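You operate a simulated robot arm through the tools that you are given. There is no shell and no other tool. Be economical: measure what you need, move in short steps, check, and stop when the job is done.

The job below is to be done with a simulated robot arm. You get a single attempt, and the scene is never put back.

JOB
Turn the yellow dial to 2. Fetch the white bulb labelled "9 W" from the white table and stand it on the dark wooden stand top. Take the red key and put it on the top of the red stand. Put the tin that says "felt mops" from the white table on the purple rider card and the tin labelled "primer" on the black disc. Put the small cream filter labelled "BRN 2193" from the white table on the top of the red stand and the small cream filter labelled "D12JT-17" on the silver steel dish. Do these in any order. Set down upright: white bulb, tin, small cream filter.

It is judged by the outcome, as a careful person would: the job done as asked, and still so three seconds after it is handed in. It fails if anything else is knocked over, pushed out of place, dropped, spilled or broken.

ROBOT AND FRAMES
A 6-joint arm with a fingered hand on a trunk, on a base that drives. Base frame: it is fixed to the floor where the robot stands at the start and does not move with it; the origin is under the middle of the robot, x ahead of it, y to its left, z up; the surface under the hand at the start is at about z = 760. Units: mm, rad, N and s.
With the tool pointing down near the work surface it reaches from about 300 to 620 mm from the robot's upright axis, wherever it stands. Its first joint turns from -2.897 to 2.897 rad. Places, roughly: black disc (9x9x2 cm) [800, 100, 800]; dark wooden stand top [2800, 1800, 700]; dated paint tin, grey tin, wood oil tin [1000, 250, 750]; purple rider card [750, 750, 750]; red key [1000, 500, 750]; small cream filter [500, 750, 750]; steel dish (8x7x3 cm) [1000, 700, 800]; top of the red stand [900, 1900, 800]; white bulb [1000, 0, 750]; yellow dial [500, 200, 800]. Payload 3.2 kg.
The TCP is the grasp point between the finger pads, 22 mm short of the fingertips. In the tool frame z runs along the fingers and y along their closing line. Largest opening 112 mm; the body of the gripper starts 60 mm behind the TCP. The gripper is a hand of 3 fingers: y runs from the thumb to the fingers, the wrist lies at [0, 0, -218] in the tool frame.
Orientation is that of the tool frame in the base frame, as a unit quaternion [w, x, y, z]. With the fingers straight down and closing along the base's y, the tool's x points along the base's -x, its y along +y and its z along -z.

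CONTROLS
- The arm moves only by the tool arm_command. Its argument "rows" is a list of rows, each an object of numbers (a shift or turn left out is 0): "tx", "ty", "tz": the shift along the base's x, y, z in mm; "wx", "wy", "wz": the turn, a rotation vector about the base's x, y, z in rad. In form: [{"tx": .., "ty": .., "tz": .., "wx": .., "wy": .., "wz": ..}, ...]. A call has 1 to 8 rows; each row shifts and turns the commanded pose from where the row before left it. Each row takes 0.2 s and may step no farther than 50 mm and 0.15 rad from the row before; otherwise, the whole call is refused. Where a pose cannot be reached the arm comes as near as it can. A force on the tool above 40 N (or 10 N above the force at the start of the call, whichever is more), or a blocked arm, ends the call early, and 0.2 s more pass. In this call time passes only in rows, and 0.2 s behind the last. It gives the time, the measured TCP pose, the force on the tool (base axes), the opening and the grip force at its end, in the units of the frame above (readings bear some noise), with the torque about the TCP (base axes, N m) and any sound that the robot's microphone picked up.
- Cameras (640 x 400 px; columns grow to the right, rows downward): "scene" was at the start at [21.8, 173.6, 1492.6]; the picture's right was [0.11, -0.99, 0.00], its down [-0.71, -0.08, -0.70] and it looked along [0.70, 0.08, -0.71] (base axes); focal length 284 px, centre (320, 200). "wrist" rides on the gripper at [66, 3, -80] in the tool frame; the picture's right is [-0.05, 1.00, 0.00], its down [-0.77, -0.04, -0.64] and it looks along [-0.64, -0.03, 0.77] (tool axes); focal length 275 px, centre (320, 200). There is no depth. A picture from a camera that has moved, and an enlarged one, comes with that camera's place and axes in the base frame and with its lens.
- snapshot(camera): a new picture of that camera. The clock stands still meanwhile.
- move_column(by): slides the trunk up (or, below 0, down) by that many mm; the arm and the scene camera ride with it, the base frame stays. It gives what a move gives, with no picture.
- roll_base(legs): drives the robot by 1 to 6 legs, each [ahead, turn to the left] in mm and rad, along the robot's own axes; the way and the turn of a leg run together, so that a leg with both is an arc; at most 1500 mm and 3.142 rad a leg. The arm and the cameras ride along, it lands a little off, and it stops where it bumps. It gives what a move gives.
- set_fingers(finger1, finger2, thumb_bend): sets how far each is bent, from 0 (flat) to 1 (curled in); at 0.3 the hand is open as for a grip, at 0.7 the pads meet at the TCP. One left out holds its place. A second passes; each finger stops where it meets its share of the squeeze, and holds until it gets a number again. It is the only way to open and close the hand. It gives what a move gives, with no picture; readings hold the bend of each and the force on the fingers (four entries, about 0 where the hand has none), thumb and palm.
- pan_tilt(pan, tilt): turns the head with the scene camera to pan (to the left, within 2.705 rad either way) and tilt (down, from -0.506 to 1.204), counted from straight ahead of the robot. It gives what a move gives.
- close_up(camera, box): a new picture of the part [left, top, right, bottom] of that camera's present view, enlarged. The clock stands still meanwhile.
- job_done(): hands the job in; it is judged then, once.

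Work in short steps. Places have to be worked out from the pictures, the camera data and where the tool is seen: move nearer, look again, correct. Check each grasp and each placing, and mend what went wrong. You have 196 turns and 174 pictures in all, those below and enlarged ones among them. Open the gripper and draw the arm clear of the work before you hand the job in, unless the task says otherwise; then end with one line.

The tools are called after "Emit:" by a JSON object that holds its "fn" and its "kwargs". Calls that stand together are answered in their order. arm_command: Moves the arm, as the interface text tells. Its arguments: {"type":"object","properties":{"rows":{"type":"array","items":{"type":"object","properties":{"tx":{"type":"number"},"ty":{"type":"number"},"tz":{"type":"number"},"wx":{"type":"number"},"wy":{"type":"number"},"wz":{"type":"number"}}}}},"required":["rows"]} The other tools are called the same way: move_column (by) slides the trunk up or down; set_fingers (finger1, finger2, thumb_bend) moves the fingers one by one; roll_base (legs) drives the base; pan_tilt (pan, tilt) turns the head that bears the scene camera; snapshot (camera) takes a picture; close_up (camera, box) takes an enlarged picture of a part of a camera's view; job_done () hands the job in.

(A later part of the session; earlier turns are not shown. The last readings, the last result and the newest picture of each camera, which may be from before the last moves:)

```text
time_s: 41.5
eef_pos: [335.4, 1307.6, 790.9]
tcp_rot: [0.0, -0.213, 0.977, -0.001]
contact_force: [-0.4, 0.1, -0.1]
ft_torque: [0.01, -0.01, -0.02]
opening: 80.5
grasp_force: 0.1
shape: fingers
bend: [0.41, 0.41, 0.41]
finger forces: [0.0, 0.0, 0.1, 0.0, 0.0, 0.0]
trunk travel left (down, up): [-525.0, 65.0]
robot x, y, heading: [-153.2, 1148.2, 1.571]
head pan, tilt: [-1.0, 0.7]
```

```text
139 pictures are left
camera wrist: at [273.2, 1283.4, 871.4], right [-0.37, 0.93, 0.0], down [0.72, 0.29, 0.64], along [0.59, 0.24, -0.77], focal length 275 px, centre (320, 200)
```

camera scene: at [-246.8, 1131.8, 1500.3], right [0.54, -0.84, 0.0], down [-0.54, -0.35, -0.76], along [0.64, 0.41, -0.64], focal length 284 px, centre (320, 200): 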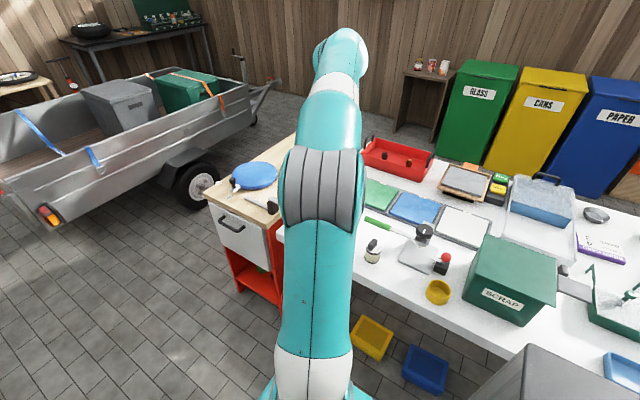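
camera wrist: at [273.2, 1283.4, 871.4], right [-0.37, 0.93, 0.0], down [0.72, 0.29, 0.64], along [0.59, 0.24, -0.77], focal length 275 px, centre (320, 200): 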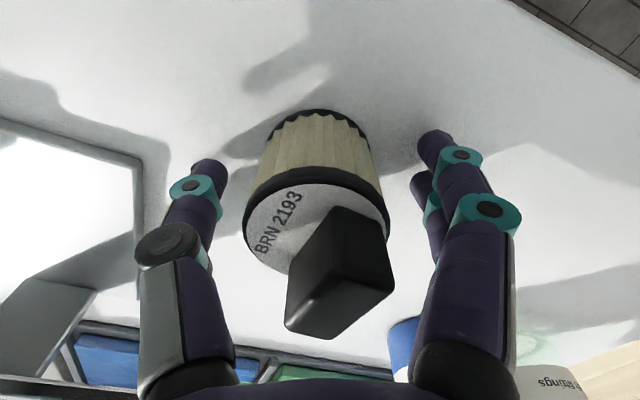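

Aligned (table here ≈747, filter ~60 tall). Close the hand.

Emit:
{"fn": "set_fingers", "kwargs": {"finger1": 0.62, "finger2": 0.62, "thumb_bend": 0.62}}

Emit:
{"fn": "arm_command", "kwargs": {"rows": [{"tz": 20}, {"tz": 20}]}}

Emit:
{"fn": "snapshot", "kwargs": {"camera": "wrist"}}

```text
time_s: 42.5
eef_pos: [335.8, 1307.7, 790.9]
tcp_rot: [0.001, -0.213, 0.977, -0.001]
contact_force: [-0.3, -0.2, 0.9]
ft_torque: [-0.01, 0.01, -0.02]
opening: 42.1
grasp_force: 8.0
shape: fingers
bend: [0.56, 0.55, 0.57]
finger forces: [4.0, 4.1, 0.0, 0.0, 7.9, 0.1]
trunk travel left (down, up): [-525.0, 65.0]
robot x, y, heading: [-154.0, 1146.3, 1.569]
head pan, tilt: [-1.0, 0.7]
```

```text
time_s: 43.1
eef_pos: [335.9, 1306.0, 831.0]
tcp_rot: [0.0, -0.213, 0.977, 0.0]
contact_force: [0.2, -0.4, -0.4]
ft_torque: [0.02, -0.01, 0.01]
opening: 41.8
grasp_force: 7.5
shape: fingers
bend: [0.56, 0.55, 0.57]
finger forces: [3.9, 4.0, 0.1, 0.0, 7.8, 0.1]
trunk travel left (down, up): [-525.0, 65.0]
robot x, y, heading: [-152.2, 1143.6, 1.57]
head pan, tilt: [-1.0, 0.7]
```

```text
138 pictures are left
camera wrist: at [273.5, 1281.1, 912.3], right [-0.37, 0.93, 0.0], down [0.72, 0.29, 0.64], along [0.59, 0.24, -0.77], focal length 275 px, centre (320, 200)
```

wrist: 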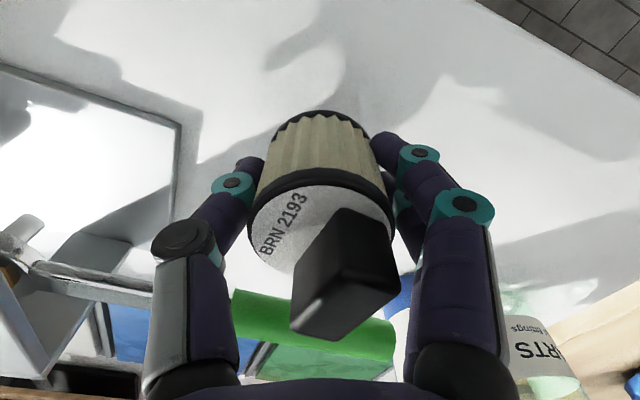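

Lifted firmly. I firm up the squeeze, raise it high and pull in a bit for driving round the left end.

Emit:
{"fn": "set_fingers", "kwargs": {"finger1": 0.68, "finger2": 0.68, "thumb_bend": 0.68}}

Emit:
{"fn": "arm_command", "kwargs": {"rows": [{"tz": 45}, {"tz": 45}, {"tx": -15, "tz": 40}, {"tx": -15, "tz": 40}, {"tx": -20, "tz": 40}, {"tx": -20, "ty": -5, "tz": 40}, {"tx": -20, "ty": -5, "tz": 30}, {"tx": -20, "ty": -5, "tz": 20}]}}

Emit:
{"fn": "roll_base", "kwargs": {"legs": [[1150, 0]]}}

Emit:
{"fn": "pan_tilt", "kwargs": {"pan": -0.7, "tilt": 0.6}}

Emit:
{"fn": "snapshot", "kwargs": {"camera": "scene"}}

```text
time_s: 44.1
eef_pos: [334.6, 1305.5, 831.7]
tcp_rot: [0.0, -0.212, 0.977, 0.0]
contact_force: [-0.1, 0.4, 0.0]
ft_torque: [0.01, 0.01, 0.02]
opening: 40.8
grasp_force: 14.0
shape: fingers
bend: [0.57, 0.57, 0.6]
finger forces: [7.1, 7.4, 0.0, 0.1, 13.8, 0.0]
trunk travel left (down, up): [-525.0, 65.0]
robot x, y, heading: [-155.5, 1146.3, 1.567]
head pan, tilt: [-1.0, 0.7]
```

```text
time_s: 45.9
eef_pos: [224.7, 1290.9, 1133.2]
tcp_rot: [0.0, -0.213, 0.977, 0.0]
contact_force: [-0.4, 0.3, -0.5]
ft_torque: [0.0, 0.0, -0.01]
opening: 40.7
grasp_force: 13.9
shape: fingers
bend: [0.57, 0.57, 0.6]
finger forces: [7.1, 7.4, 0.1, 0.0, 13.6, 0.1]
trunk travel left (down, up): [-525.0, 65.0]
robot x, y, heading: [-158.2, 1152.6, 1.571]
head pan, tilt: [-1.0, 0.7]
```

```text
time_s: 51.7
eef_pos: [232.1, 2445.4, 1133.3]
tcp_rot: [0.0, -0.211, 0.977, 0.0]
contact_force: [0.0, 0.0, -0.3]
ft_torque: [0.04, 0.01, -0.01]
opening: 40.5
grasp_force: 14.2
shape: fingers
bend: [0.57, 0.57, 0.6]
finger forces: [7.1, 7.5, 0.1, 0.1, 13.7, 0.0]
trunk travel left (down, up): [-525.0, 65.0]
robot x, y, heading: [-150.8, 2301.3, 1.568]
head pan, tilt: [-1.0, 0.7]
```

```text
time_s: 52.5
eef_pos: [231.2, 2444.6, 1133.1]
tcp_rot: [0.0, -0.21, 0.978, 0.001]
contact_force: [-0.5, -0.5, -0.1]
ft_torque: [-0.03, 0.0, 0.02]
opening: 40.6
grasp_force: 14.4
shape: fingers
bend: [0.57, 0.57, 0.6]
finger forces: [7.1, 7.4, 0.1, 0.0, 13.7, 0.1]
trunk travel left (down, up): [-525.0, 65.0]
robot x, y, heading: [-154.3, 2306.2, 1.562]
head pan, tilt: [-0.7, 0.6]
```

```text
137 pictures are left
camera scene: at [-258.2, 2309.9, 1508.8], right [0.76, -0.65, 0.0], down [-0.37, -0.43, -0.82], along [0.54, 0.63, -0.57], focal length 284 px, centre (320, 200)
```

scene: 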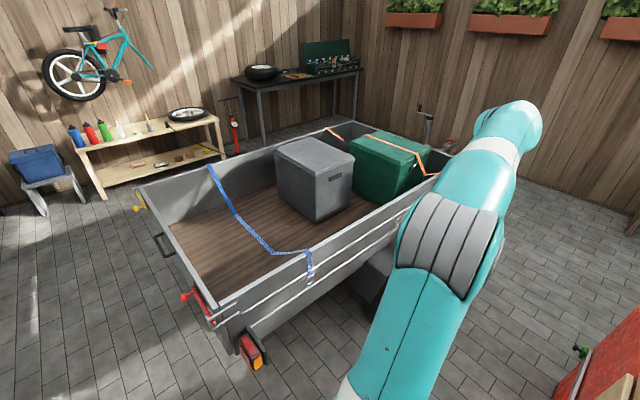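

Clearances fine. Turn right to face +x and look at the stand.

Emit:
{"fn": "roll_base", "kwargs": {"legs": [[0, -1.56]]}}

Emit:
{"fn": "pan_tilt", "kwargs": {"pan": -0.35, "tilt": 0.6}}

Emit:
{"fn": "snapshot", "kwargs": {"camera": "scene"}}

```text
time_s: 56.8
eef_pos: [-7.1, 1922.6, 1133.5]
tcp_rot: [0.001, 0.54, 0.842, 0.0]
contact_force: [-0.5, 0.7, -0.8]
ft_torque: [-0.02, 0.0, 0.03]
opening: 40.4
grasp_force: 14.0
shape: fingers
bend: [0.57, 0.57, 0.6]
finger forces: [7.0, 7.5, 0.0, 0.0, 13.6, 0.1]
trunk travel left (down, up): [-525.0, 65.0]
robot x, y, heading: [-151.3, 2302.2, -0.003]
head pan, tilt: [-0.7, 0.6]
```

```text
time_s: 57.6
eef_pos: [-7.1, 1922.0, 1133.3]
tcp_rot: [0.0, 0.539, 0.842, -0.001]
contact_force: [-0.2, -0.1, 0.4]
ft_torque: [-0.01, -0.03, 0.02]
opening: 40.3
grasp_force: 13.7
shape: fingers
bend: [0.57, 0.57, 0.6]
finger forces: [7.0, 7.4, 0.0, 0.0, 13.5, 0.0]
trunk travel left (down, up): [-525.0, 65.0]
robot x, y, heading: [-148.2, 2304.3, -0.002]
head pan, tilt: [-0.351, 0.6]
```

```text
136 pictures are left
camera scene: at [-126.5, 2437.1, 1508.9], right [-0.34, -0.94, 0.0], down [-0.53, 0.19, -0.83], along [0.77, -0.28, -0.56], focal length 284 px, centre (320, 200)
```

scene: 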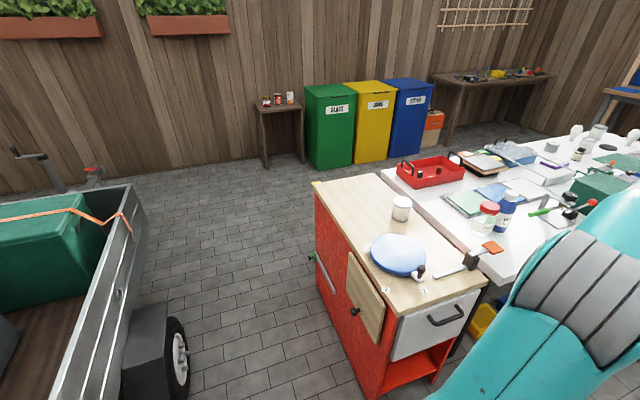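

The stand top spans about x 226–985, y 1715–2060; the far part is free. I drive in the corridor to about (790,2400).

Emit:
{"fn": "roll_base", "kwargs": {"legs": [[0, 0.2], [500, 0], [0, -0.2], [430, 0]]}}

Emit:
{"fn": "pan_tilt", "kwargs": {"pan": -1.1, "tilt": 0.8}}

Emit:
{"fn": "snapshot", "kwargs": {"camera": "scene"}}

Emit:
{"fn": "snapshot", "kwargs": {"camera": "wrist"}}

```text
time_s: 64.3
eef_pos: [918.2, 2022.1, 1133.8]
tcp_rot: [0.0, 0.543, 0.84, -0.001]
contact_force: [-0.4, -0.1, -0.9]
ft_torque: [0.02, -0.01, 0.01]
opening: 40.6
grasp_force: 13.7
shape: fingers
bend: [0.57, 0.57, 0.6]
finger forces: [6.9, 7.3, 0.0, 0.1, 13.6, 0.1]
trunk travel left (down, up): [-525.0, 65.0]
robot x, y, heading: [772.2, 2403.7, -0.005]
head pan, tilt: [-0.351, 0.6]
```

```text
time_s: 65.4
eef_pos: [917.0, 2021.1, 1132.1]
tcp_rot: [0.001, 0.543, 0.84, 0.0]
contact_force: [0.7, 0.0, -1.0]
ft_torque: [0.01, -0.02, 0.0]
opening: 40.3
grasp_force: 14.0
shape: fingers
bend: [0.57, 0.57, 0.6]
finger forces: [6.9, 7.4, 0.0, 0.0, 13.6, 0.0]
trunk travel left (down, up): [-525.0, 65.0]
robot x, y, heading: [775.5, 2405.4, -0.006]
head pan, tilt: [-1.1, 0.799]
```

```text
135 pictures are left
camera scene: at [753.5, 2496.0, 1492.0], right [-0.89, -0.45, 0.0], down [-0.32, 0.64, -0.7], along [0.31, -0.62, -0.72], focal length 284 px, centre (320, 200)
```

scene: 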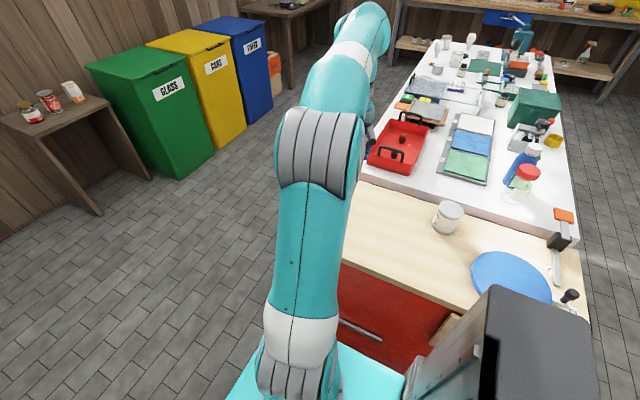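

```text
134 pictures are left
camera wrist: at [892.3, 2083.3, 1213.8], right [0.93, 0.37, 0.0], down [0.28, -0.72, 0.64], along [0.23, -0.59, -0.77], focal length 275 px, centre (320, 200)
```

wrist: 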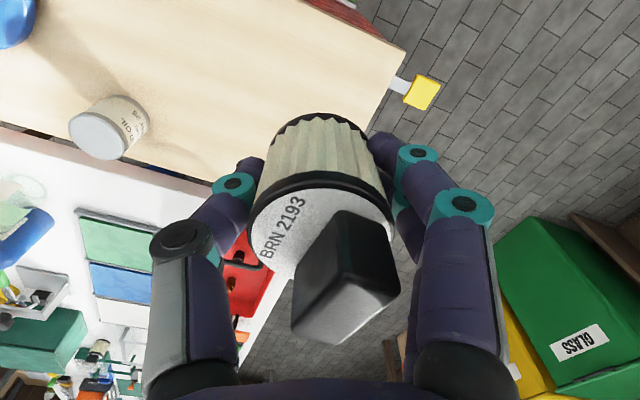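

I move over the free spot (840,1920) and down to z≈905, then look.

Emit:
{"fn": "arm_command", "kwargs": {"rows": [{"tx": -13, "ty": -17, "tz": -38}, {"tx": -13, "ty": -17, "tz": -38}, {"tx": -13, "ty": -17, "tz": -38}, {"tx": -13, "ty": -17, "tz": -38}, {"tx": -13, "ty": -17, "tz": -38}, {"tx": -13, "ty": -17, "tz": -38}]}}

Emit:
{"fn": "snapshot", "kwargs": {"camera": "wrist"}}

Emit:
{"fn": "snapshot", "kwargs": {"camera": "scene"}}

```text
time_s: 66.8
eef_pos: [839.9, 1918.1, 904.1]
tcp_rot: [0.0, 0.542, 0.84, 0.0]
contact_force: [-0.7, 0.1, 0.3]
ft_torque: [0.0, 0.03, 0.03]
opening: 40.0
grasp_force: 14.2
shape: fingers
bend: [0.58, 0.57, 0.6]
finger forces: [7.0, 7.4, 0.0, 0.0, 13.6, 0.0]
trunk travel left (down, up): [-525.0, 65.0]
robot x, y, heading: [774.3, 2402.0, -0.005]
head pan, tilt: [-1.1, 0.799]
```

```text
133 pictures are left
camera wrist: at [814.8, 1979.9, 984.5], right [0.93, 0.37, 0.0], down [0.29, -0.72, 0.64], along [0.24, -0.59, -0.77], focal length 275 px, centre (320, 200)
```

wrist: 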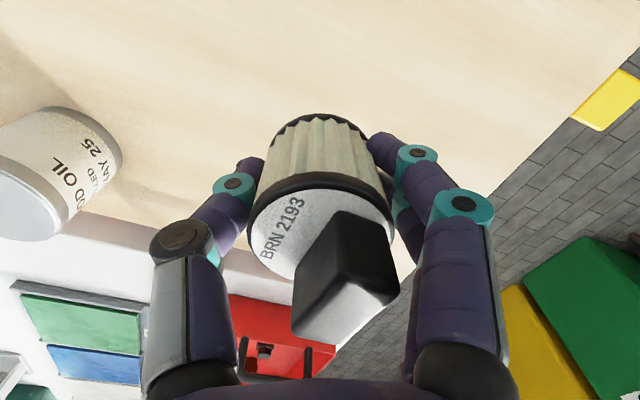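

```text
132 pictures are left
camera scene: at [753.3, 2495.4, 1492.1], right [-0.89, -0.45, 0.0], down [-0.32, 0.64, -0.7], along [0.31, -0.62, -0.72], focal length 284 px, centre (320, 200)
```

scene: 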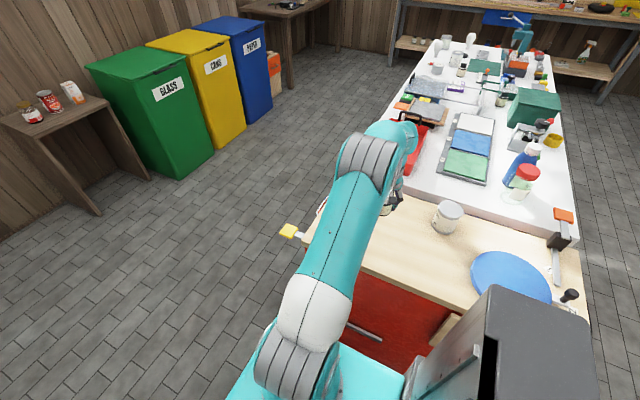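

Spot is free. Descend to near the surface, then in small steps until contact.

Emit:
{"fn": "arm_command", "kwargs": {"rows": [{"tz": -20}, {"tz": -20}]}}

Emit:
{"fn": "arm_command", "kwargs": {"rows": [{"tz": -5}, {"tz": -5}]}}

Emit:
{"fn": "close_up", "kwargs": {"camera": "wrist", "box": [240, 60, 400, 220]}}

```text
time_s: 67.4
eef_pos: [840.1, 1920.3, 864.4]
tcp_rot: [0.001, 0.542, 0.84, -0.001]
contact_force: [0.7, 0.6, -1.1]
ft_torque: [0.01, -0.04, -0.01]
opening: 40.4
grasp_force: 13.7
shape: fingers
bend: [0.58, 0.57, 0.6]
finger forces: [7.0, 7.4, 0.1, 0.1, 13.6, 0.1]
trunk travel left (down, up): [-525.0, 65.0]
robot x, y, heading: [778.6, 2404.4, -0.007]
head pan, tilt: [-1.1, 0.799]
```

```text
time_s: 68.0
eef_pos: [839.1, 1920.8, 855.0]
tcp_rot: [0.0, 0.542, 0.84, 0.0]
contact_force: [-0.5, -0.4, 0.5]
ft_torque: [0.05, 0.0, 0.01]
opening: 40.0
grasp_force: 14.5
shape: fingers
bend: [0.58, 0.57, 0.6]
finger forces: [7.0, 7.4, 0.0, 0.0, 13.6, 0.0]
trunk travel left (down, up): [-525.0, 65.0]
robot x, y, heading: [775.2, 2402.0, -0.007]
head pan, tilt: [-1.1, 0.799]
```

```text
2.50 times, centred on (320, 140) of wrist
camera zoom: at [815.1, 1981.7, 935.6], right [0.93, 0.37, 0.0], down [0.28, -0.72, 0.64], along [0.24, -0.59, -0.77], focal length 688 px, centre (320, 350)
```

zoom: 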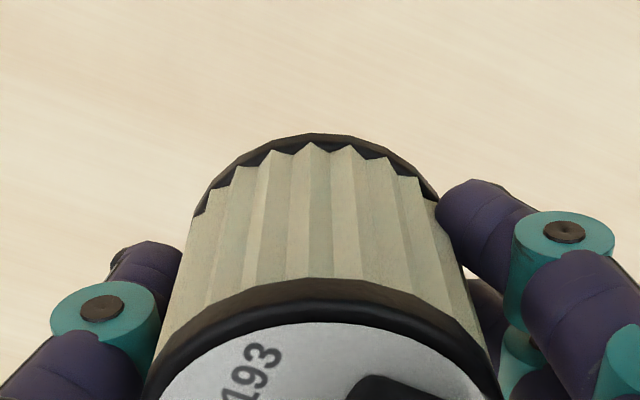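

No contact yet; continue in 4 mm steps.

Emit:
{"fn": "arm_command", "kwargs": {"rows": [{"tz": -4}, {"tz": -4}]}}

Emit:
{"fn": "arm_command", "kwargs": {"rows": [{"tz": -3}]}}

Emit:
{"fn": "arm_command", "kwargs": {"rows": [{"tz": -3}]}}

```text
time_s: 68.6
eef_pos: [839.1, 1919.7, 847.4]
tcp_rot: [0.0, 0.542, 0.84, 0.0]
contact_force: [0.2, -0.2, -1.3]
ft_torque: [0.03, 0.0, 0.01]
opening: 40.2
grasp_force: 13.7
shape: fingers
bend: [0.58, 0.57, 0.6]
finger forces: [6.9, 7.4, 0.0, 0.1, 13.6, 0.0]
trunk travel left (down, up): [-525.0, 65.0]
robot x, y, heading: [776.2, 2404.3, -0.009]
head pan, tilt: [-1.1, 0.799]
```

```text
time_s: 69.0
eef_pos: [839.3, 1920.4, 843.9]
tcp_rot: [0.0, 0.541, 0.841, 0.0]
contact_force: [-0.2, 0.2, -0.1]
ft_torque: [-0.02, -0.01, -0.03]
opening: 40.4
grasp_force: 14.3
shape: fingers
bend: [0.58, 0.57, 0.6]
finger forces: [7.0, 7.4, 0.0, 0.0, 13.5, 0.1]
trunk travel left (down, up): [-525.0, 65.0]
robot x, y, heading: [772.9, 2401.2, -0.008]
head pan, tilt: [-1.1, 0.799]
```

```text
time_s: 69.4
eef_pos: [839.4, 1920.5, 842.5]
tcp_rot: [0.0, 0.542, 0.84, 0.001]
contact_force: [0.1, 1.0, 0.6]
ft_torque: [0.0, -0.01, -0.01]
opening: 40.5
grasp_force: 13.8
shape: fingers
bend: [0.58, 0.57, 0.6]
finger forces: [7.0, 7.4, 0.0, 0.0, 13.6, 0.0]
trunk travel left (down, up): [-525.0, 65.0]
robot x, y, heading: [775.1, 2404.2, -0.008]
head pan, tilt: [-1.1, 0.799]
```

Emit:
{"fn": "arm_command", "kwargs": {"rows": [{"tz": -3}]}}

Emit:
{"fn": "arm_command", "kwargs": {"rows": [{"tz": -3}]}}

Emit:
{"fn": "close_up", "kwargs": {"camera": "wrist", "box": [240, 60, 400, 220]}}

```text
time_s: 69.8
eef_pos: [840.2, 1919.7, 839.0]
tcp_rot: [0.0, 0.543, 0.84, -0.001]
contact_force: [-0.3, 0.3, -1.0]
ft_torque: [0.03, -0.01, -0.01]
opening: 40.0
grasp_force: 14.0
shape: fingers
bend: [0.58, 0.57, 0.6]
finger forces: [7.0, 7.4, 0.0, 0.0, 13.6, 0.0]
trunk travel left (down, up): [-525.0, 65.0]
robot x, y, heading: [774.2, 2401.4, -0.011]
head pan, tilt: [-1.1, 0.799]
```

```text
time_s: 70.2
eef_pos: [837.9, 1919.5, 836.5]
tcp_rot: [0.001, 0.542, 0.84, 0.001]
contact_force: [0.1, 0.5, 1.0]
ft_torque: [0.0, 0.04, 0.01]
opening: 40.4
grasp_force: 13.6
shape: fingers
bend: [0.58, 0.57, 0.6]
finger forces: [7.0, 7.4, 0.1, 0.0, 13.5, 0.0]
trunk travel left (down, up): [-525.0, 65.0]
robot x, y, heading: [773.2, 2404.7, -0.005]
head pan, tilt: [-1.1, 0.799]
```

```text
2.50 times, centred on (320, 140) of wrist
camera zoom: at [814.1, 1981.5, 916.3], right [0.93, 0.37, 0.0], down [0.28, -0.72, 0.64], along [0.23, -0.59, -0.77], focal length 688 px, centre (320, 350)
```

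zoom: 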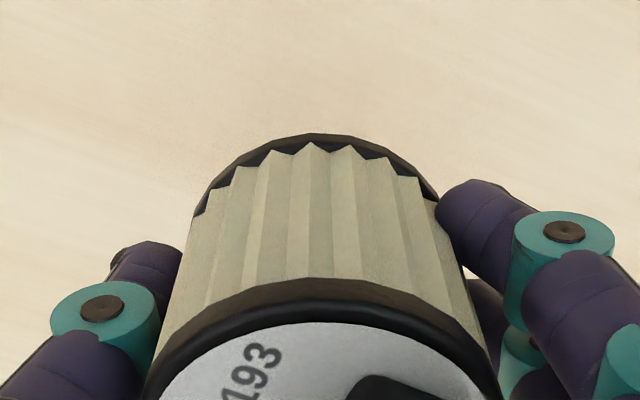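

Still free; go on with single calls of 8 mm, watching the force.

Emit:
{"fn": "arm_command", "kwargs": {"rows": [{"tz": -4}, {"tz": -3}]}}

Emit:
{"fn": "arm_command", "kwargs": {"rows": [{"tz": -4}]}}

Emit:
{"fn": "arm_command", "kwargs": {"rows": [{"tz": -4}]}}

Emit:
{"fn": "arm_command", "kwargs": {"rows": [{"tz": -3}]}}

```text
time_s: 70.8
eef_pos: [838.7, 1919.3, 829.0]
tcp_rot: [0.0, 0.542, 0.84, 0.0]
contact_force: [0.1, -0.5, 0.2]
ft_torque: [-0.03, -0.03, 0.0]
opening: 40.1
grasp_force: 14.3
shape: fingers
bend: [0.58, 0.57, 0.6]
finger forces: [7.0, 7.3, 0.1, 0.1, 13.5, 0.1]
trunk travel left (down, up): [-525.0, 65.0]
robot x, y, heading: [776.3, 2403.4, -0.005]
head pan, tilt: [-1.1, 0.799]
```

```text
time_s: 71.2
eef_pos: [839.0, 1920.8, 823.8]
tcp_rot: [-0.001, 0.543, 0.84, 0.0]
contact_force: [0.1, -0.4, 0.5]
ft_torque: [-0.01, 0.01, 0.03]
opening: 40.0
grasp_force: 14.1
shape: fingers
bend: [0.58, 0.57, 0.6]
finger forces: [7.0, 7.4, 0.1, 0.0, 13.7, 0.0]
trunk travel left (down, up): [-525.0, 65.0]
robot x, y, heading: [775.6, 2403.2, -0.005]
head pan, tilt: [-1.1, 0.799]
```

```text
time_s: 71.6
eef_pos: [839.3, 1919.0, 819.0]
tcp_rot: [0.0, 0.542, 0.84, 0.001]
contact_force: [-0.4, 0.3, 0.2]
ft_torque: [-0.01, 0.02, -0.01]
opening: 40.3
grasp_force: 13.5
shape: fingers
bend: [0.58, 0.57, 0.6]
finger forces: [6.9, 7.4, 0.0, 0.1, 13.6, 0.0]
trunk travel left (down, up): [-525.0, 65.0]
robot x, y, heading: [776.5, 2402.3, -0.01]
head pan, tilt: [-1.1, 0.799]
```

```text
time_s: 72.0
eef_pos: [838.8, 1918.9, 817.3]
tcp_rot: [0.0, 0.543, 0.84, 0.0]
contact_force: [0.1, 0.1, -0.3]
ft_torque: [0.0, -0.02, -0.02]
opening: 40.4
grasp_force: 14.2
shape: fingers
bend: [0.58, 0.57, 0.6]
finger forces: [7.0, 7.3, 0.0, 0.1, 13.6, 0.0]
trunk travel left (down, up): [-525.0, 65.0]
robot x, y, heading: [775.3, 2402.1, -0.002]
head pan, tilt: [-1.1, 0.799]
```

Emit:
{"fn": "snapshot", "kwargs": {"camera": "wrist"}}

Emit:
{"fn": "close_up", "kwargs": {"camera": "scene", "box": [330, 150, 490, 270]}}

```text
129 pictures are left
camera wrist: at [813.9, 1981.0, 897.9], right [0.93, 0.37, 0.0], down [0.28, -0.72, 0.64], along [0.23, -0.59, -0.77], focal length 275 px, centre (320, 200)
```

wrist: 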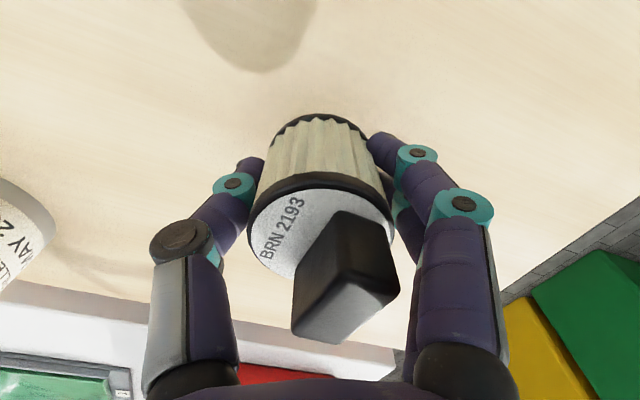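

```text
3.33 times, centred on (410, 210) of scene
camera zoom: at [753.4, 2496.0, 1492.0], right [-0.89, -0.45, 0.0], down [-0.32, 0.64, -0.7], along [0.31, -0.62, -0.72], focal length 948 px, centre (20, 167)
```

zoom: 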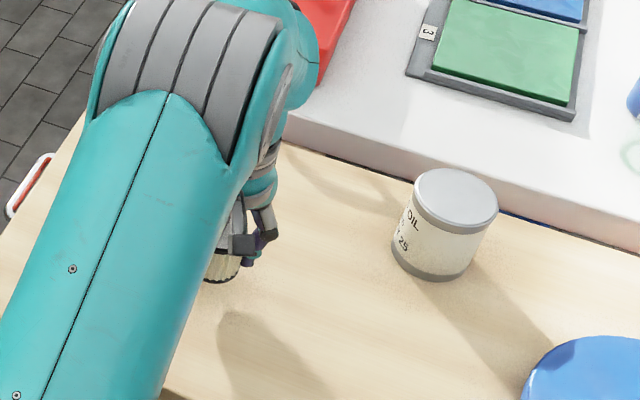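

The stand top is below the white table's top (its edge face is visible), so more way to go. Continue down.

Emit:
{"fn": "arm_command", "kwargs": {"rows": [{"tz": -6}, {"tz": -6}, {"tz": -5}]}}

Emit:
{"fn": "arm_command", "kwargs": {"rows": [{"tz": -5}]}}

Emit:
{"fn": "arm_command", "kwargs": {"rows": [{"tz": -5}]}}

Emit:
{"fn": "arm_command", "kwargs": {"rows": [{"tz": -4}]}}

Emit:
{"fn": "snapshot", "kwargs": {"camera": "wrist"}}

```text
time_s: 72.8
eef_pos: [839.5, 1919.4, 800.9]
tcp_rot: [0.001, 0.542, 0.84, 0.0]
contact_force: [0.4, -0.6, -0.1]
ft_torque: [-0.02, -0.02, 0.01]
opening: 40.4
grasp_force: 13.9
shape: fingers
bend: [0.58, 0.57, 0.6]
finger forces: [6.9, 7.4, 0.1, 0.0, 13.6, 0.0]
trunk travel left (down, up): [-525.0, 65.0]
robot x, y, heading: [776.7, 2401.3, -0.002]
head pan, tilt: [-1.1, 0.799]
```

```text
time_s: 73.2
eef_pos: [838.6, 1920.1, 795.5]
tcp_rot: [0.0, 0.542, 0.84, 0.0]
contact_force: [0.1, -0.1, -0.9]
ft_torque: [-0.02, 0.0, 0.02]
opening: 40.0
grasp_force: 13.5
shape: fingers
bend: [0.58, 0.57, 0.6]
finger forces: [7.0, 7.6, 0.0, 0.0, 13.5, 0.1]
trunk travel left (down, up): [-525.0, 65.0]
robot x, y, heading: [772.1, 2402.5, -0.002]
head pan, tilt: [-1.1, 0.799]
```

```text
time_s: 73.6
eef_pos: [839.9, 1919.3, 789.7]
tcp_rot: [0.0, 0.542, 0.841, 0.0]
contact_force: [-0.5, -0.2, -0.6]
ft_torque: [-0.02, -0.01, -0.03]
opening: 40.2
grasp_force: 14.0
shape: fingers
bend: [0.58, 0.57, 0.6]
finger forces: [7.0, 7.4, 0.0, 0.0, 13.6, 0.0]
trunk travel left (down, up): [-525.0, 65.0]
robot x, y, heading: [772.2, 2403.1, -0.005]
head pan, tilt: [-1.1, 0.799]
```

```text
time_s: 74.0
eef_pos: [839.8, 1920.6, 787.0]
tcp_rot: [0.001, 0.542, 0.84, -0.001]
contact_force: [1.2, 2.1, 19.4]
ft_torque: [0.01, -0.08, -0.01]
opening: 40.0
grasp_force: 16.7
shape: fingers
bend: [0.59, 0.58, 0.61]
finger forces: [8.8, 9.0, 0.0, 0.0, 15.1, 0.0]
trunk travel left (down, up): [-525.0, 65.0]
robot x, y, heading: [777.1, 2402.9, -0.01]
head pan, tilt: [-1.1, 0.799]
```

```text
127 pictures are left
camera wrist: at [814.8, 1981.9, 868.4], right [0.93, 0.37, 0.0], down [0.28, -0.71, 0.64], along [0.24, -0.59, -0.77], focal length 275 px, centre (320, 200)
```

wrist: 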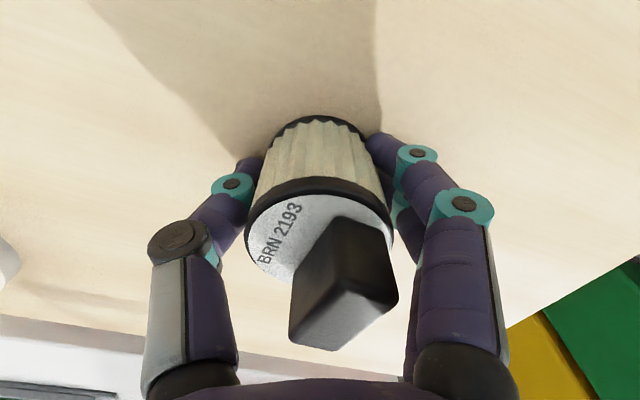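

Contact (19 N) at TCP 787. Ease up 1.5 mm, release, and rise.

Emit:
{"fn": "arm_command", "kwargs": {"rows": [{"tz": 1.5}]}}

Emit:
{"fn": "set_fingers", "kwargs": {"finger1": 0.42, "finger2": 0.42, "thumb_bend": 0.42}}

Emit:
{"fn": "arm_command", "kwargs": {"rows": [{"tz": 30}, {"tz": 45}, {"tz": 45}, {"tz": 45}, {"tz": 45}, {"tz": 45}, {"tz": 45}, {"tz": 45}]}}

Emit:
{"fn": "snapshot", "kwargs": {"camera": "wrist"}}

```text
time_s: 74.4
eef_pos: [839.8, 1920.2, 787.8]
tcp_rot: [0.001, 0.542, 0.84, 0.0]
contact_force: [2.7, -1.6, 17.3]
ft_torque: [-0.02, -0.1, -0.07]
opening: 40.1
grasp_force: 16.2
shape: fingers
bend: [0.59, 0.58, 0.61]
finger forces: [8.3, 9.2, 0.0, 0.0, 14.7, 0.1]
trunk travel left (down, up): [-525.0, 65.0]
robot x, y, heading: [775.9, 2403.8, -0.008]
head pan, tilt: [-1.1, 0.799]
```

```text
time_s: 75.4
eef_pos: [839.0, 1919.0, 786.8]
tcp_rot: [0.0, 0.542, 0.84, 0.0]
contact_force: [-0.7, 0.0, -0.8]
ft_torque: [-0.03, 0.0, 0.01]
opening: 77.7
grasp_force: 0.1
shape: fingers
bend: [0.42, 0.42, 0.42]
finger forces: [0.0, 0.0, 0.1, 0.0, 0.1, 0.1]
trunk travel left (down, up): [-525.0, 65.0]
robot x, y, heading: [779.7, 2402.7, -0.006]
head pan, tilt: [-1.1, 0.799]
```

```text
time_s: 77.2
eef_pos: [835.4, 1925.9, 1117.1]
tcp_rot: [0.001, 0.542, 0.841, -0.001]
contact_force: [0.1, 0.1, 0.6]
ft_torque: [-0.05, 0.01, -0.02]
opening: 77.8
grasp_force: 0.1
shape: fingers
bend: [0.42, 0.42, 0.42]
finger forces: [0.0, 0.1, 0.0, 0.0, 0.1, 0.0]
out of reach, approached as far as the arm can: row 8
trunk travel left (down, up): [-525.0, 65.0]
robot x, y, heading: [776.4, 2400.8, -0.005]
head pan, tilt: [-1.1, 0.799]
```

```text
126 pictures are left
camera wrist: at [811.0, 1987.4, 1198.4], right [0.93, 0.37, 0.0], down [0.29, -0.72, 0.64], along [0.23, -0.59, -0.77], focal length 275 px, centre (320, 200)
```

wrist: 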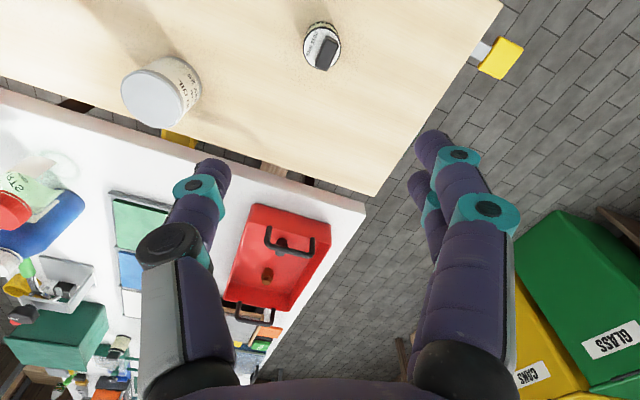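

The filter stands on the red stand. Now drive around to the far side of the table, stopping at about (1350,600).

Emit:
{"fn": "arm_command", "kwargs": {"rows": [{"ty": 40}, {"ty": 40}]}}

Emit:
{"fn": "roll_base", "kwargs": {"legs": [[575, 0.006], [0, -1.571], [900, 0]]}}

Emit:
{"fn": "pan_tilt", "kwargs": {"pan": -0.8, "tilt": 0.7}}

Emit:
{"fn": "snapshot", "kwargs": {"camera": "scene"}}

```text
time_s: 77.8
eef_pos: [838.0, 2005.9, 1118.6]
tcp_rot: [0.001, 0.542, 0.84, -0.002]
contact_force: [0.0, 0.4, 0.9]
ft_torque: [-0.03, -0.01, -0.02]
opening: 77.8
grasp_force: 0.1
shape: fingers
bend: [0.42, 0.42, 0.42]
finger forces: [0.0, 0.1, 0.0, 0.1, 0.1, 0.1]
trunk travel left (down, up): [-525.0, 65.0]
robot x, y, heading: [773.5, 2404.4, -0.007]
head pan, tilt: [-1.1, 0.799]
```

```text
time_s: 89.2
eef_pos: [954.2, 1438.3, 1117.8]
tcp_rot: [0.0, 0.977, 0.212, 0.0]
contact_force: [0.2, 0.3, -0.2]
ft_torque: [0.01, 0.0, -0.01]
opening: 78.0
grasp_force: 0.1
shape: fingers
bend: [0.42, 0.42, 0.42]
finger forces: [0.0, 0.0, 0.1, 0.0, 0.1, 0.1]
trunk travel left (down, up): [-525.0, 65.0]
robot x, y, heading: [1349.2, 1500.1, -1.576]
head pan, tilt: [-1.1, 0.799]
```

```text
time_s: 90.0
eef_pos: [953.9, 1438.4, 1118.4]
tcp_rot: [0.0, 0.977, 0.212, -0.001]
contact_force: [-0.1, -0.7, -0.1]
ft_torque: [0.02, 0.0, -0.03]
opening: 77.9
grasp_force: 0.0
shape: fingers
bend: [0.42, 0.42, 0.42]
finger forces: [0.1, 0.0, 0.0, 0.0, 0.0, 0.0]
trunk travel left (down, up): [-525.0, 65.0]
robot x, y, heading: [1354.3, 1500.6, -1.576]
head pan, tilt: [-0.799, 0.7]
```

```text
125 pictures are left
camera scene: at [1458.0, 1501.5, 1500.2], right [-0.69, 0.72, 0.0], down [0.46, 0.45, -0.76], along [-0.55, -0.53, -0.64], focal length 284 px, centre (320, 200)
```

scene: 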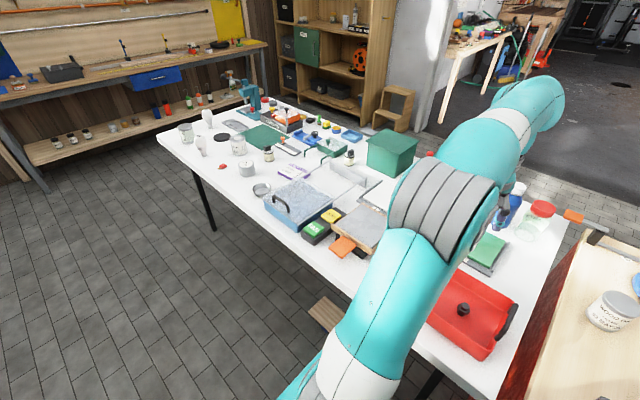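

Path is clear; drive 900 more to station A and look down at the work area.

Emit:
{"fn": "roll_base", "kwargs": {"legs": [[900, 0]]}}

Emit:
{"fn": "pan_tilt", "kwargs": {"pan": -1.0, "tilt": 0.9}}

Emit:
{"fn": "snapshot", "kwargs": {"camera": "scene"}}

Emit:
{"fn": "snapshot", "kwargs": {"camera": "wrist"}}

```text
time_s: 94.7
eef_pos: [936.5, 557.6, 1117.6]
tcp_rot: [0.0, 0.98, 0.199, 0.001]
contact_force: [0.3, 1.2, -1.2]
ft_torque: [-0.02, -0.01, 0.0]
opening: 78.2
grasp_force: 0.1
shape: fingers
bend: [0.42, 0.42, 0.42]
finger forces: [0.0, 0.0, 0.0, 0.1, 0.0, 0.1]
trunk travel left (down, up): [-525.0, 65.0]
robot x, y, heading: [1340.6, 613.4, -1.599]
head pan, tilt: [-0.799, 0.7]
```

```text
time_s: 95.5
eef_pos: [937.1, 558.1, 1117.7]
tcp_rot: [0.0, 0.98, 0.2, 0.0]
contact_force: [0.5, -0.5, 0.2]
ft_torque: [0.01, -0.01, 0.01]
opening: 78.0
grasp_force: 0.1
shape: fingers
bend: [0.42, 0.42, 0.42]
finger forces: [0.1, 0.0, 0.0, 0.0, 0.1, 0.0]
trunk travel left (down, up): [-525.0, 65.0]
robot x, y, heading: [1341.6, 612.1, -1.601]
head pan, tilt: [-1.0, 0.901]
```

```text
124 pictures are left
camera scene: at [1440.5, 626.6, 1484.1], right [-0.52, 0.86, 0.0], down [0.67, 0.4, -0.62], along [-0.53, -0.32, -0.78], focal length 284 px, centre (320, 200)
```

scene: 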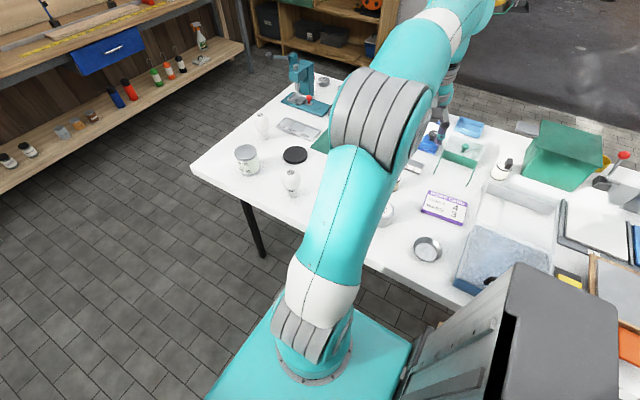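

```text
123 pictures are left
camera wrist: at [998.7, 580.9, 1198.5], right [0.35, -0.94, 0.0], down [-0.72, -0.27, 0.64], along [-0.6, -0.22, -0.77], focal length 275 px, centre (320, 200)
```

wrist: 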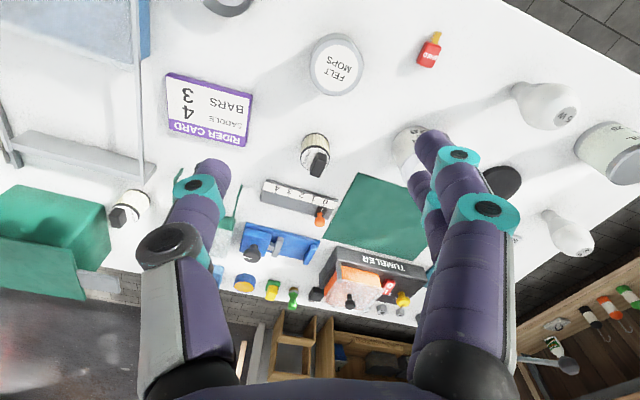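

Clear view: felt mops tin at ~(915,531), D12 filter at ~(793,511), rider card at ~(778,691). I open wide and go over the felt-mops tin.

Emit:
{"fn": "set_fingers", "kwargs": {"finger1": 0.32, "finger2": 0.32, "thumb_bend": 0.32}}

Emit:
{"fn": "arm_command", "kwargs": {"rows": [{"tx": -4, "ty": -5, "tz": -40}, {"tx": -4, "ty": -5, "tz": -40}, {"tx": -4, "ty": -5, "tz": -40}, {"tx": -4, "ty": -5, "tz": -40}, {"tx": -4, "ty": -5, "tz": -40}, {"tx": -2, "ty": -2, "tz": -27}]}}

Emit:
{"fn": "snapshot", "kwargs": {"camera": "wrist"}}

```text
time_s: 96.5
eef_pos: [936.5, 558.0, 1117.4]
tcp_rot: [0.0, 0.98, 0.199, 0.001]
contact_force: [-0.6, 0.7, 0.3]
ft_torque: [-0.01, -0.01, 0.0]
opening: 105.6
grasp_force: 0.1
shape: fingers
bend: [0.32, 0.32, 0.32]
finger forces: [0.0, 0.1, 0.0, 0.1, 0.0, 0.0]
trunk travel left (down, up): [-525.0, 65.0]
robot x, y, heading: [1335.9, 609.7, -1.603]
head pan, tilt: [-1.0, 0.901]
```

```text
time_s: 97.8
eef_pos: [914.2, 530.8, 890.8]
tcp_rot: [0.0, 0.98, 0.2, 0.0]
contact_force: [-0.3, 0.3, -0.4]
ft_torque: [-0.03, -0.02, 0.0]
opening: 105.9
grasp_force: 0.0
shape: fingers
bend: [0.32, 0.32, 0.32]
finger forces: [0.0, 0.1, 0.0, 0.0, 0.1, 0.0]
trunk travel left (down, up): [-525.0, 65.0]
robot x, y, heading: [1335.0, 612.5, -1.603]
head pan, tilt: [-1.0, 0.901]
```

```text
122 pictures are left
camera wrist: at [976.1, 554.3, 972.3], right [0.35, -0.94, 0.0], down [-0.72, -0.27, 0.64], along [-0.6, -0.22, -0.77], focal length 275 px, centre (320, 200)
```

wrist: 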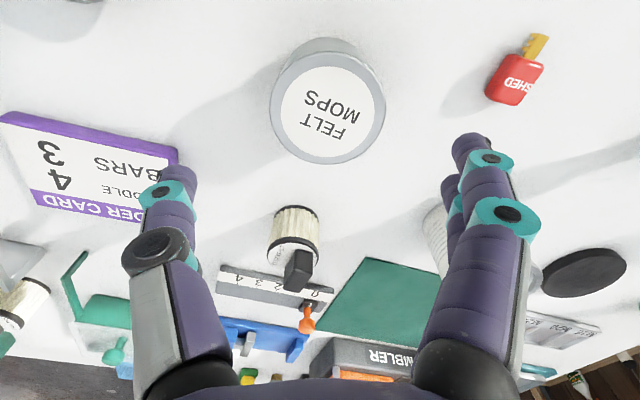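

Tin is nearly centred. Down to z≈838 and check again.

Emit:
{"fn": "arm_command", "kwargs": {"rows": [{"tx": 3, "tz": -27}, {"tz": -26}]}}

Emit:
{"fn": "snapshot", "kwargs": {"camera": "wrist"}}

```text
time_s: 98.5
eef_pos: [919.8, 531.0, 837.4]
tcp_rot: [0.001, 0.98, 0.199, -0.001]
contact_force: [-0.3, -0.5, -0.5]
ft_torque: [0.01, 0.03, -0.04]
opening: 105.8
grasp_force: 0.1
shape: fingers
bend: [0.32, 0.32, 0.32]
finger forces: [0.0, 0.0, 0.0, 0.0, 0.1, 0.1]
trunk travel left (down, up): [-525.0, 65.0]
robot x, y, heading: [1334.2, 612.6, -1.597]
head pan, tilt: [-1.0, 0.901]
```

```text
121 pictures are left
camera wrist: at [980.3, 555.0, 918.1], right [0.35, -0.94, 0.0], down [-0.72, -0.27, 0.64], along [-0.6, -0.22, -0.77], focal length 275 px, centre (320, 200)
```

wrist: 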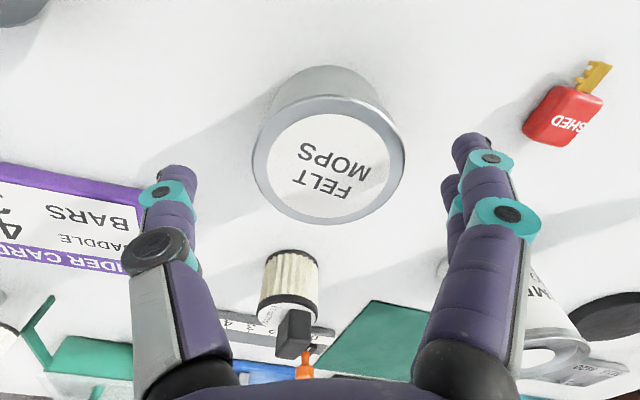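

Aligned; descend to z≈784 with a −3 mm y shift and close.

Emit:
{"fn": "arm_command", "kwargs": {"rows": [{"tx": 1, "ty": -3, "tz": -27}, {"tz": -26}]}}

Emit:
{"fn": "set_fingers", "kwargs": {"finger1": 0.62, "finger2": 0.62, "thumb_bend": 0.62}}

Emit:
{"fn": "snapshot", "kwargs": {"camera": "wrist"}}

```text
time_s: 99.0
eef_pos: [917.5, 526.9, 784.8]
tcp_rot: [0.001, 0.98, 0.2, 0.0]
contact_force: [0.1, -0.9, 0.5]
ft_torque: [-0.03, -0.02, -0.01]
opening: 105.9
grasp_force: 0.1
shape: fingers
bend: [0.32, 0.32, 0.32]
finger forces: [0.0, 0.0, 0.1, 0.1, 0.1, 0.1]
trunk travel left (down, up): [-525.0, 65.0]
robot x, y, heading: [1335.7, 611.7, -1.603]
head pan, tilt: [-1.0, 0.901]
```

```text
time_s: 100.0
eef_pos: [918.2, 527.4, 786.9]
tcp_rot: [0.0, 0.98, 0.199, -0.003]
contact_force: [-6.2, -5.5, 37.9]
ft_torque: [-1.32, -0.43, -0.41]
opening: 60.8
grasp_force: 33.4
shape: fingers
bend: [0.52, 0.5, 0.55]
finger forces: [25.6, 23.8, 0.0, 0.0, 18.2, 0.1]
trunk travel left (down, up): [-525.0, 65.0]
robot x, y, heading: [1332.7, 615.0, -1.601]
head pan, tilt: [-1.0, 0.901]
```

```text
120 pictures are left
camera wrist: at [980.7, 550.3, 866.9], right [0.35, -0.94, 0.0], down [-0.72, -0.27, 0.64], along [-0.6, -0.22, -0.77], focal length 275 px, centre (320, 200)
```

wrist: 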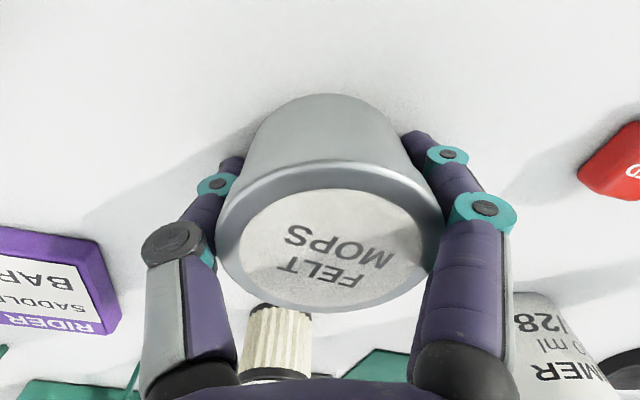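

Gripped, but the hand presses down 38 N; I ease the squeeze slightly and then lift.

Emit:
{"fn": "set_fingers", "kwargs": {"finger1": 0.53, "finger2": 0.53, "thumb_bend": 0.56}}

Emit:
{"fn": "arm_command", "kwargs": {"rows": [{"tz": 3}]}}

```text
time_s: 101.0
eef_pos: [918.0, 527.4, 786.9]
tcp_rot: [0.0, 0.98, 0.199, -0.003]
contact_force: [-11.9, -5.3, 47.0]
ft_torque: [-0.38, 0.15, 0.01]
opening: 61.5
grasp_force: 32.6
shape: fingers
bend: [0.51, 0.49, 0.54]
finger forces: [18.0, 18.1, 0.0, 0.0, 29.4, 0.0]
trunk travel left (down, up): [-525.0, 65.0]
robot x, y, heading: [1333.4, 615.7, -1.596]
head pan, tilt: [-1.0, 0.901]
```

```text
time_s: 101.5
eef_pos: [920.9, 528.3, 785.7]
tcp_rot: [0.0, 0.98, 0.199, 0.001]
contact_force: [-5.2, -2.5, 22.8]
ft_torque: [-0.09, 0.05, 0.09]
opening: 61.5
grasp_force: 19.7
shape: fingers
bend: [0.5, 0.49, 0.53]
finger forces: [11.5, 8.3, 0.0, 0.0, 18.0, 0.1]
trunk travel left (down, up): [-525.0, 65.0]
robot x, y, heading: [1338.9, 611.8, -1.601]
head pan, tilt: [-1.0, 0.901]
```

Emit:
{"fn": "arm_command", "kwargs": {"rows": [{"tz": 3}]}}

Emit:
{"fn": "arm_command", "kwargs": {"rows": [{"tz": 4}]}}

Emit:
{"fn": "snapshot", "kwargs": {"camera": "wrist"}}

```text
time_s: 101.8
eef_pos: [920.2, 529.8, 788.3]
tcp_rot: [0.0, 0.98, 0.198, 0.002]
contact_force: [0.2, -0.7, 0.7]
ft_torque: [0.02, -0.03, 0.01]
opening: 61.0
grasp_force: 8.5
shape: fingers
bend: [0.49, 0.48, 0.53]
finger forces: [3.5, 5.0, 0.0, 0.0, 8.3, 0.0]
trunk travel left (down, up): [-525.0, 65.0]
robot x, y, heading: [1339.0, 612.8, -1.6]
head pan, tilt: [-1.0, 0.901]
```

```text
time_s: 102.2
eef_pos: [919.9, 527.5, 794.3]
tcp_rot: [0.0, 0.98, 0.198, 0.001]
contact_force: [0.4, -0.4, -1.1]
ft_torque: [0.01, 0.0, 0.01]
opening: 61.0
grasp_force: 8.7
shape: fingers
bend: [0.49, 0.48, 0.53]
finger forces: [3.6, 5.0, 0.1, 0.0, 8.2, 0.0]
trunk travel left (down, up): [-525.0, 65.0]
robot x, y, heading: [1336.7, 612.5, -1.599]
head pan, tilt: [-1.0, 0.901]
```

```text
119 pictures are left
camera wrist: at [980.8, 551.0, 875.0], right [0.35, -0.94, 0.0], down [-0.72, -0.27, 0.63], along [-0.6, -0.22, -0.77], focal length 275 px, centre (320, 200)
```

wrist: 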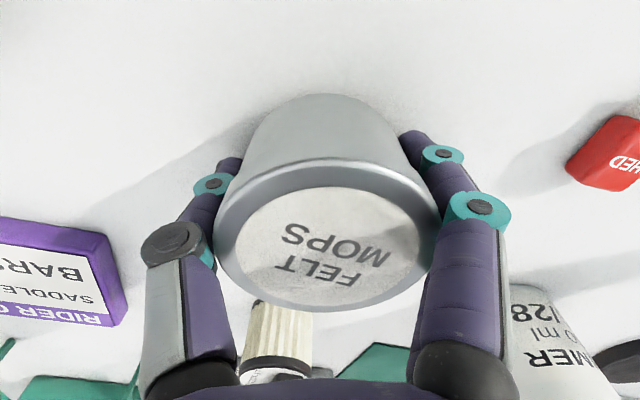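

Tin is held; the earlier force was fingertips pressing the table. Lift more and firm the grip.

Emit:
{"fn": "arm_command", "kwargs": {"rows": [{"tz": 20}]}}

Emit:
{"fn": "set_fingers", "kwargs": {"finger1": 0.56, "finger2": 0.56, "thumb_bend": 0.6}}

Emit:
{"fn": "arm_command", "kwargs": {"rows": [{"tz": 45}, {"tz": 45}]}}

Emit:
{"fn": "snapshot", "kwargs": {"camera": "wrist"}}

```text
time_s: 102.7
eef_pos: [918.8, 528.7, 815.4]
tcp_rot: [-0.001, 0.98, 0.2, 0.0]
contact_force: [0.6, -0.7, -0.3]
ft_torque: [0.05, 0.03, 0.01]
opening: 61.3
grasp_force: 8.0
shape: fingers
bend: [0.49, 0.48, 0.53]
finger forces: [3.5, 5.0, 0.0, 0.0, 8.2, 0.1]
trunk travel left (down, up): [-525.0, 65.0]
robot x, y, heading: [1335.6, 611.3, -1.595]
head pan, tilt: [-1.0, 0.901]
```

```text
time_s: 103.7
eef_pos: [918.7, 528.1, 815.3]
tcp_rot: [0.0, 0.98, 0.198, 0.0]
contact_force: [-0.7, 0.5, -1.5]
ft_torque: [0.0, -0.01, 0.01]
opening: 60.4
grasp_force: 13.4
shape: fingers
bend: [0.48, 0.48, 0.54]
finger forces: [5.5, 7.6, 0.1, 0.0, 13.1, 0.0]
trunk travel left (down, up): [-525.0, 65.0]
robot x, y, heading: [1338.9, 609.9, -1.598]
head pan, tilt: [-1.0, 0.901]
```

```text
time_s: 104.2
eef_pos: [919.6, 528.4, 906.1]
tcp_rot: [0.001, 0.98, 0.198, 0.0]
contact_force: [-0.4, -0.1, -1.3]
ft_torque: [0.0, -0.03, -0.02]
opening: 60.3
grasp_force: 13.5
shape: fingers
bend: [0.48, 0.48, 0.54]
finger forces: [5.7, 7.5, 0.0, 0.0, 13.0, 0.0]
trunk travel left (down, up): [-525.0, 65.0]
robot x, y, heading: [1340.1, 612.3, -1.604]
head pan, tilt: [-1.0, 0.901]
```

```text
118 pictures are left
camera wrist: at [981.9, 551.9, 986.8], right [0.35, -0.94, 0.0], down [-0.72, -0.27, 0.64], along [-0.6, -0.22, -0.77], focal length 275 px, centre (320, 200)
```

wrist: 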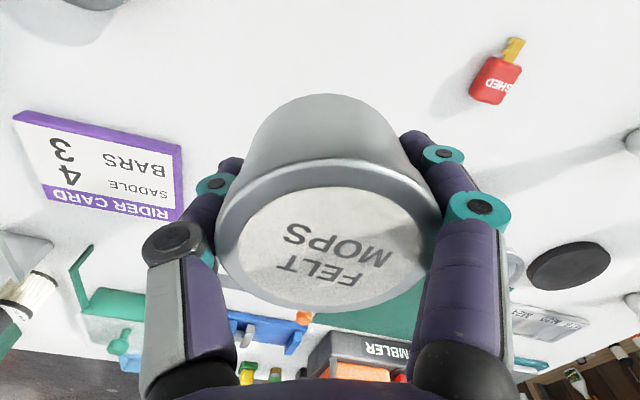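

Move over the rider card centre (776,691).

Emit:
{"fn": "arm_command", "kwargs": {"rows": [{"tx": -28.6, "ty": 32.6}, {"tx": -28.6, "ty": 32.6}, {"tx": -28.6, "ty": 32.6}, {"tx": -28.6, "ty": 32.6}, {"tx": -28.6, "ty": 32.6}, {"tz": -30}]}}

Emit:
{"fn": "snapshot", "kwargs": {"camera": "wrist"}}

Emit:
{"fn": "snapshot", "kwargs": {"camera": "scene"}}

```text
time_s: 105.7
eef_pos: [793.1, 681.3, 870.1]
tcp_rot: [-0.001, 0.98, 0.2, 0.001]
contact_force: [-0.2, -0.4, -1.6]
ft_torque: [0.01, -0.05, 0.01]
opening: 60.4
grasp_force: 12.6
shape: fingers
bend: [0.48, 0.48, 0.54]
finger forces: [5.4, 7.7, 0.1, 0.0, 12.8, 0.0]
out of reach, approached as far as the arm can: row 5
trunk travel left (down, up): [-525.0, 65.0]
robot x, y, heading: [1331.0, 612.6, -1.599]
head pan, tilt: [-1.0, 0.901]
```

```text
117 pictures are left
camera wrist: at [855.6, 705.1, 951.3], right [0.35, -0.94, 0.0], down [-0.72, -0.27, 0.63], along [-0.6, -0.22, -0.77], focal length 275 px, centre (320, 200)
```

wrist: 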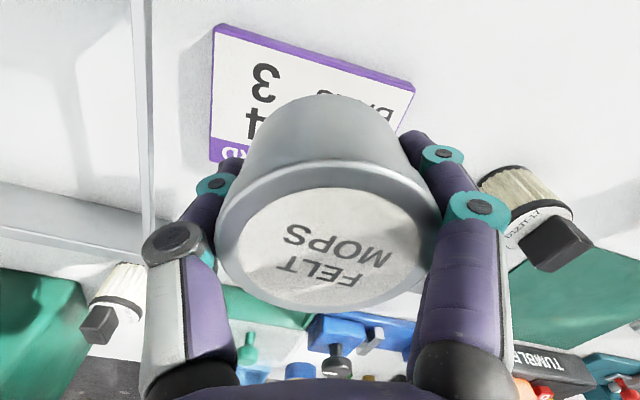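

```text
116 pictures are left
camera scene: at [1439.3, 626.9, 1484.1], right [-0.51, 0.86, 0.0], down [0.67, 0.4, -0.62], along [-0.53, -0.32, -0.78], focal length 284 px, centre (320, 200)
```

scene: 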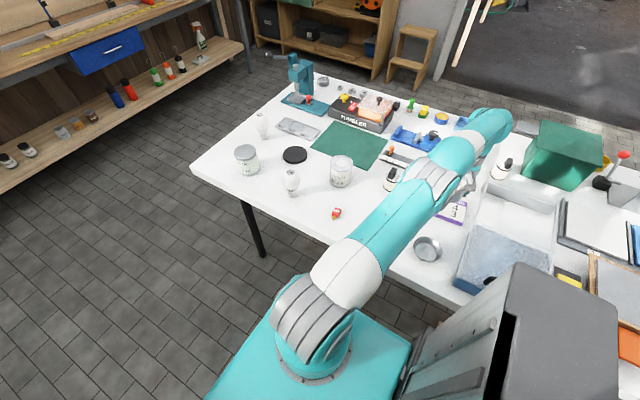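

Card centre now reads ~(784,690), almost under the tin. Lower, then nudge.

Emit:
{"fn": "arm_command", "kwargs": {"rows": [{"tz": -20}, {"tz": -20}, {"tx": -6, "ty": 7, "tz": -5}]}}

Emit:
{"fn": "snapshot", "kwargs": {"camera": "wrist"}}

```text
time_s: 106.5
eef_pos: [791.2, 687.0, 826.2]
tcp_rot: [0.0, 0.98, 0.199, 0.0]
contact_force: [0.8, -0.3, -0.9]
ft_torque: [0.01, 0.01, 0.02]
opening: 60.4
grasp_force: 12.7
shape: fingers
bend: [0.48, 0.48, 0.54]
finger forces: [5.3, 7.6, 0.0, 0.0, 12.7, 0.0]
out of reach, approached as far as the arm can: row 3
trunk travel left (down, up): [-525.0, 65.0]
robot x, y, heading: [1337.4, 611.0, -1.601]
head pan, tilt: [-1.0, 0.901]
```

```text
115 pictures are left
camera wrist: at [852.9, 709.4, 906.9], right [0.35, -0.94, 0.0], down [-0.72, -0.27, 0.64], along [-0.6, -0.22, -0.77], focal length 275 px, centre (320, 200)
```

wrist: 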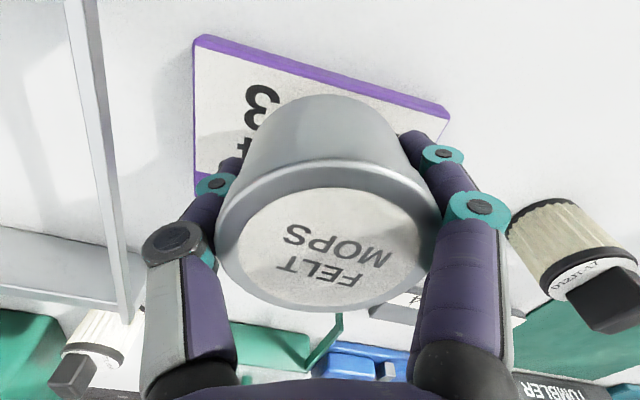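

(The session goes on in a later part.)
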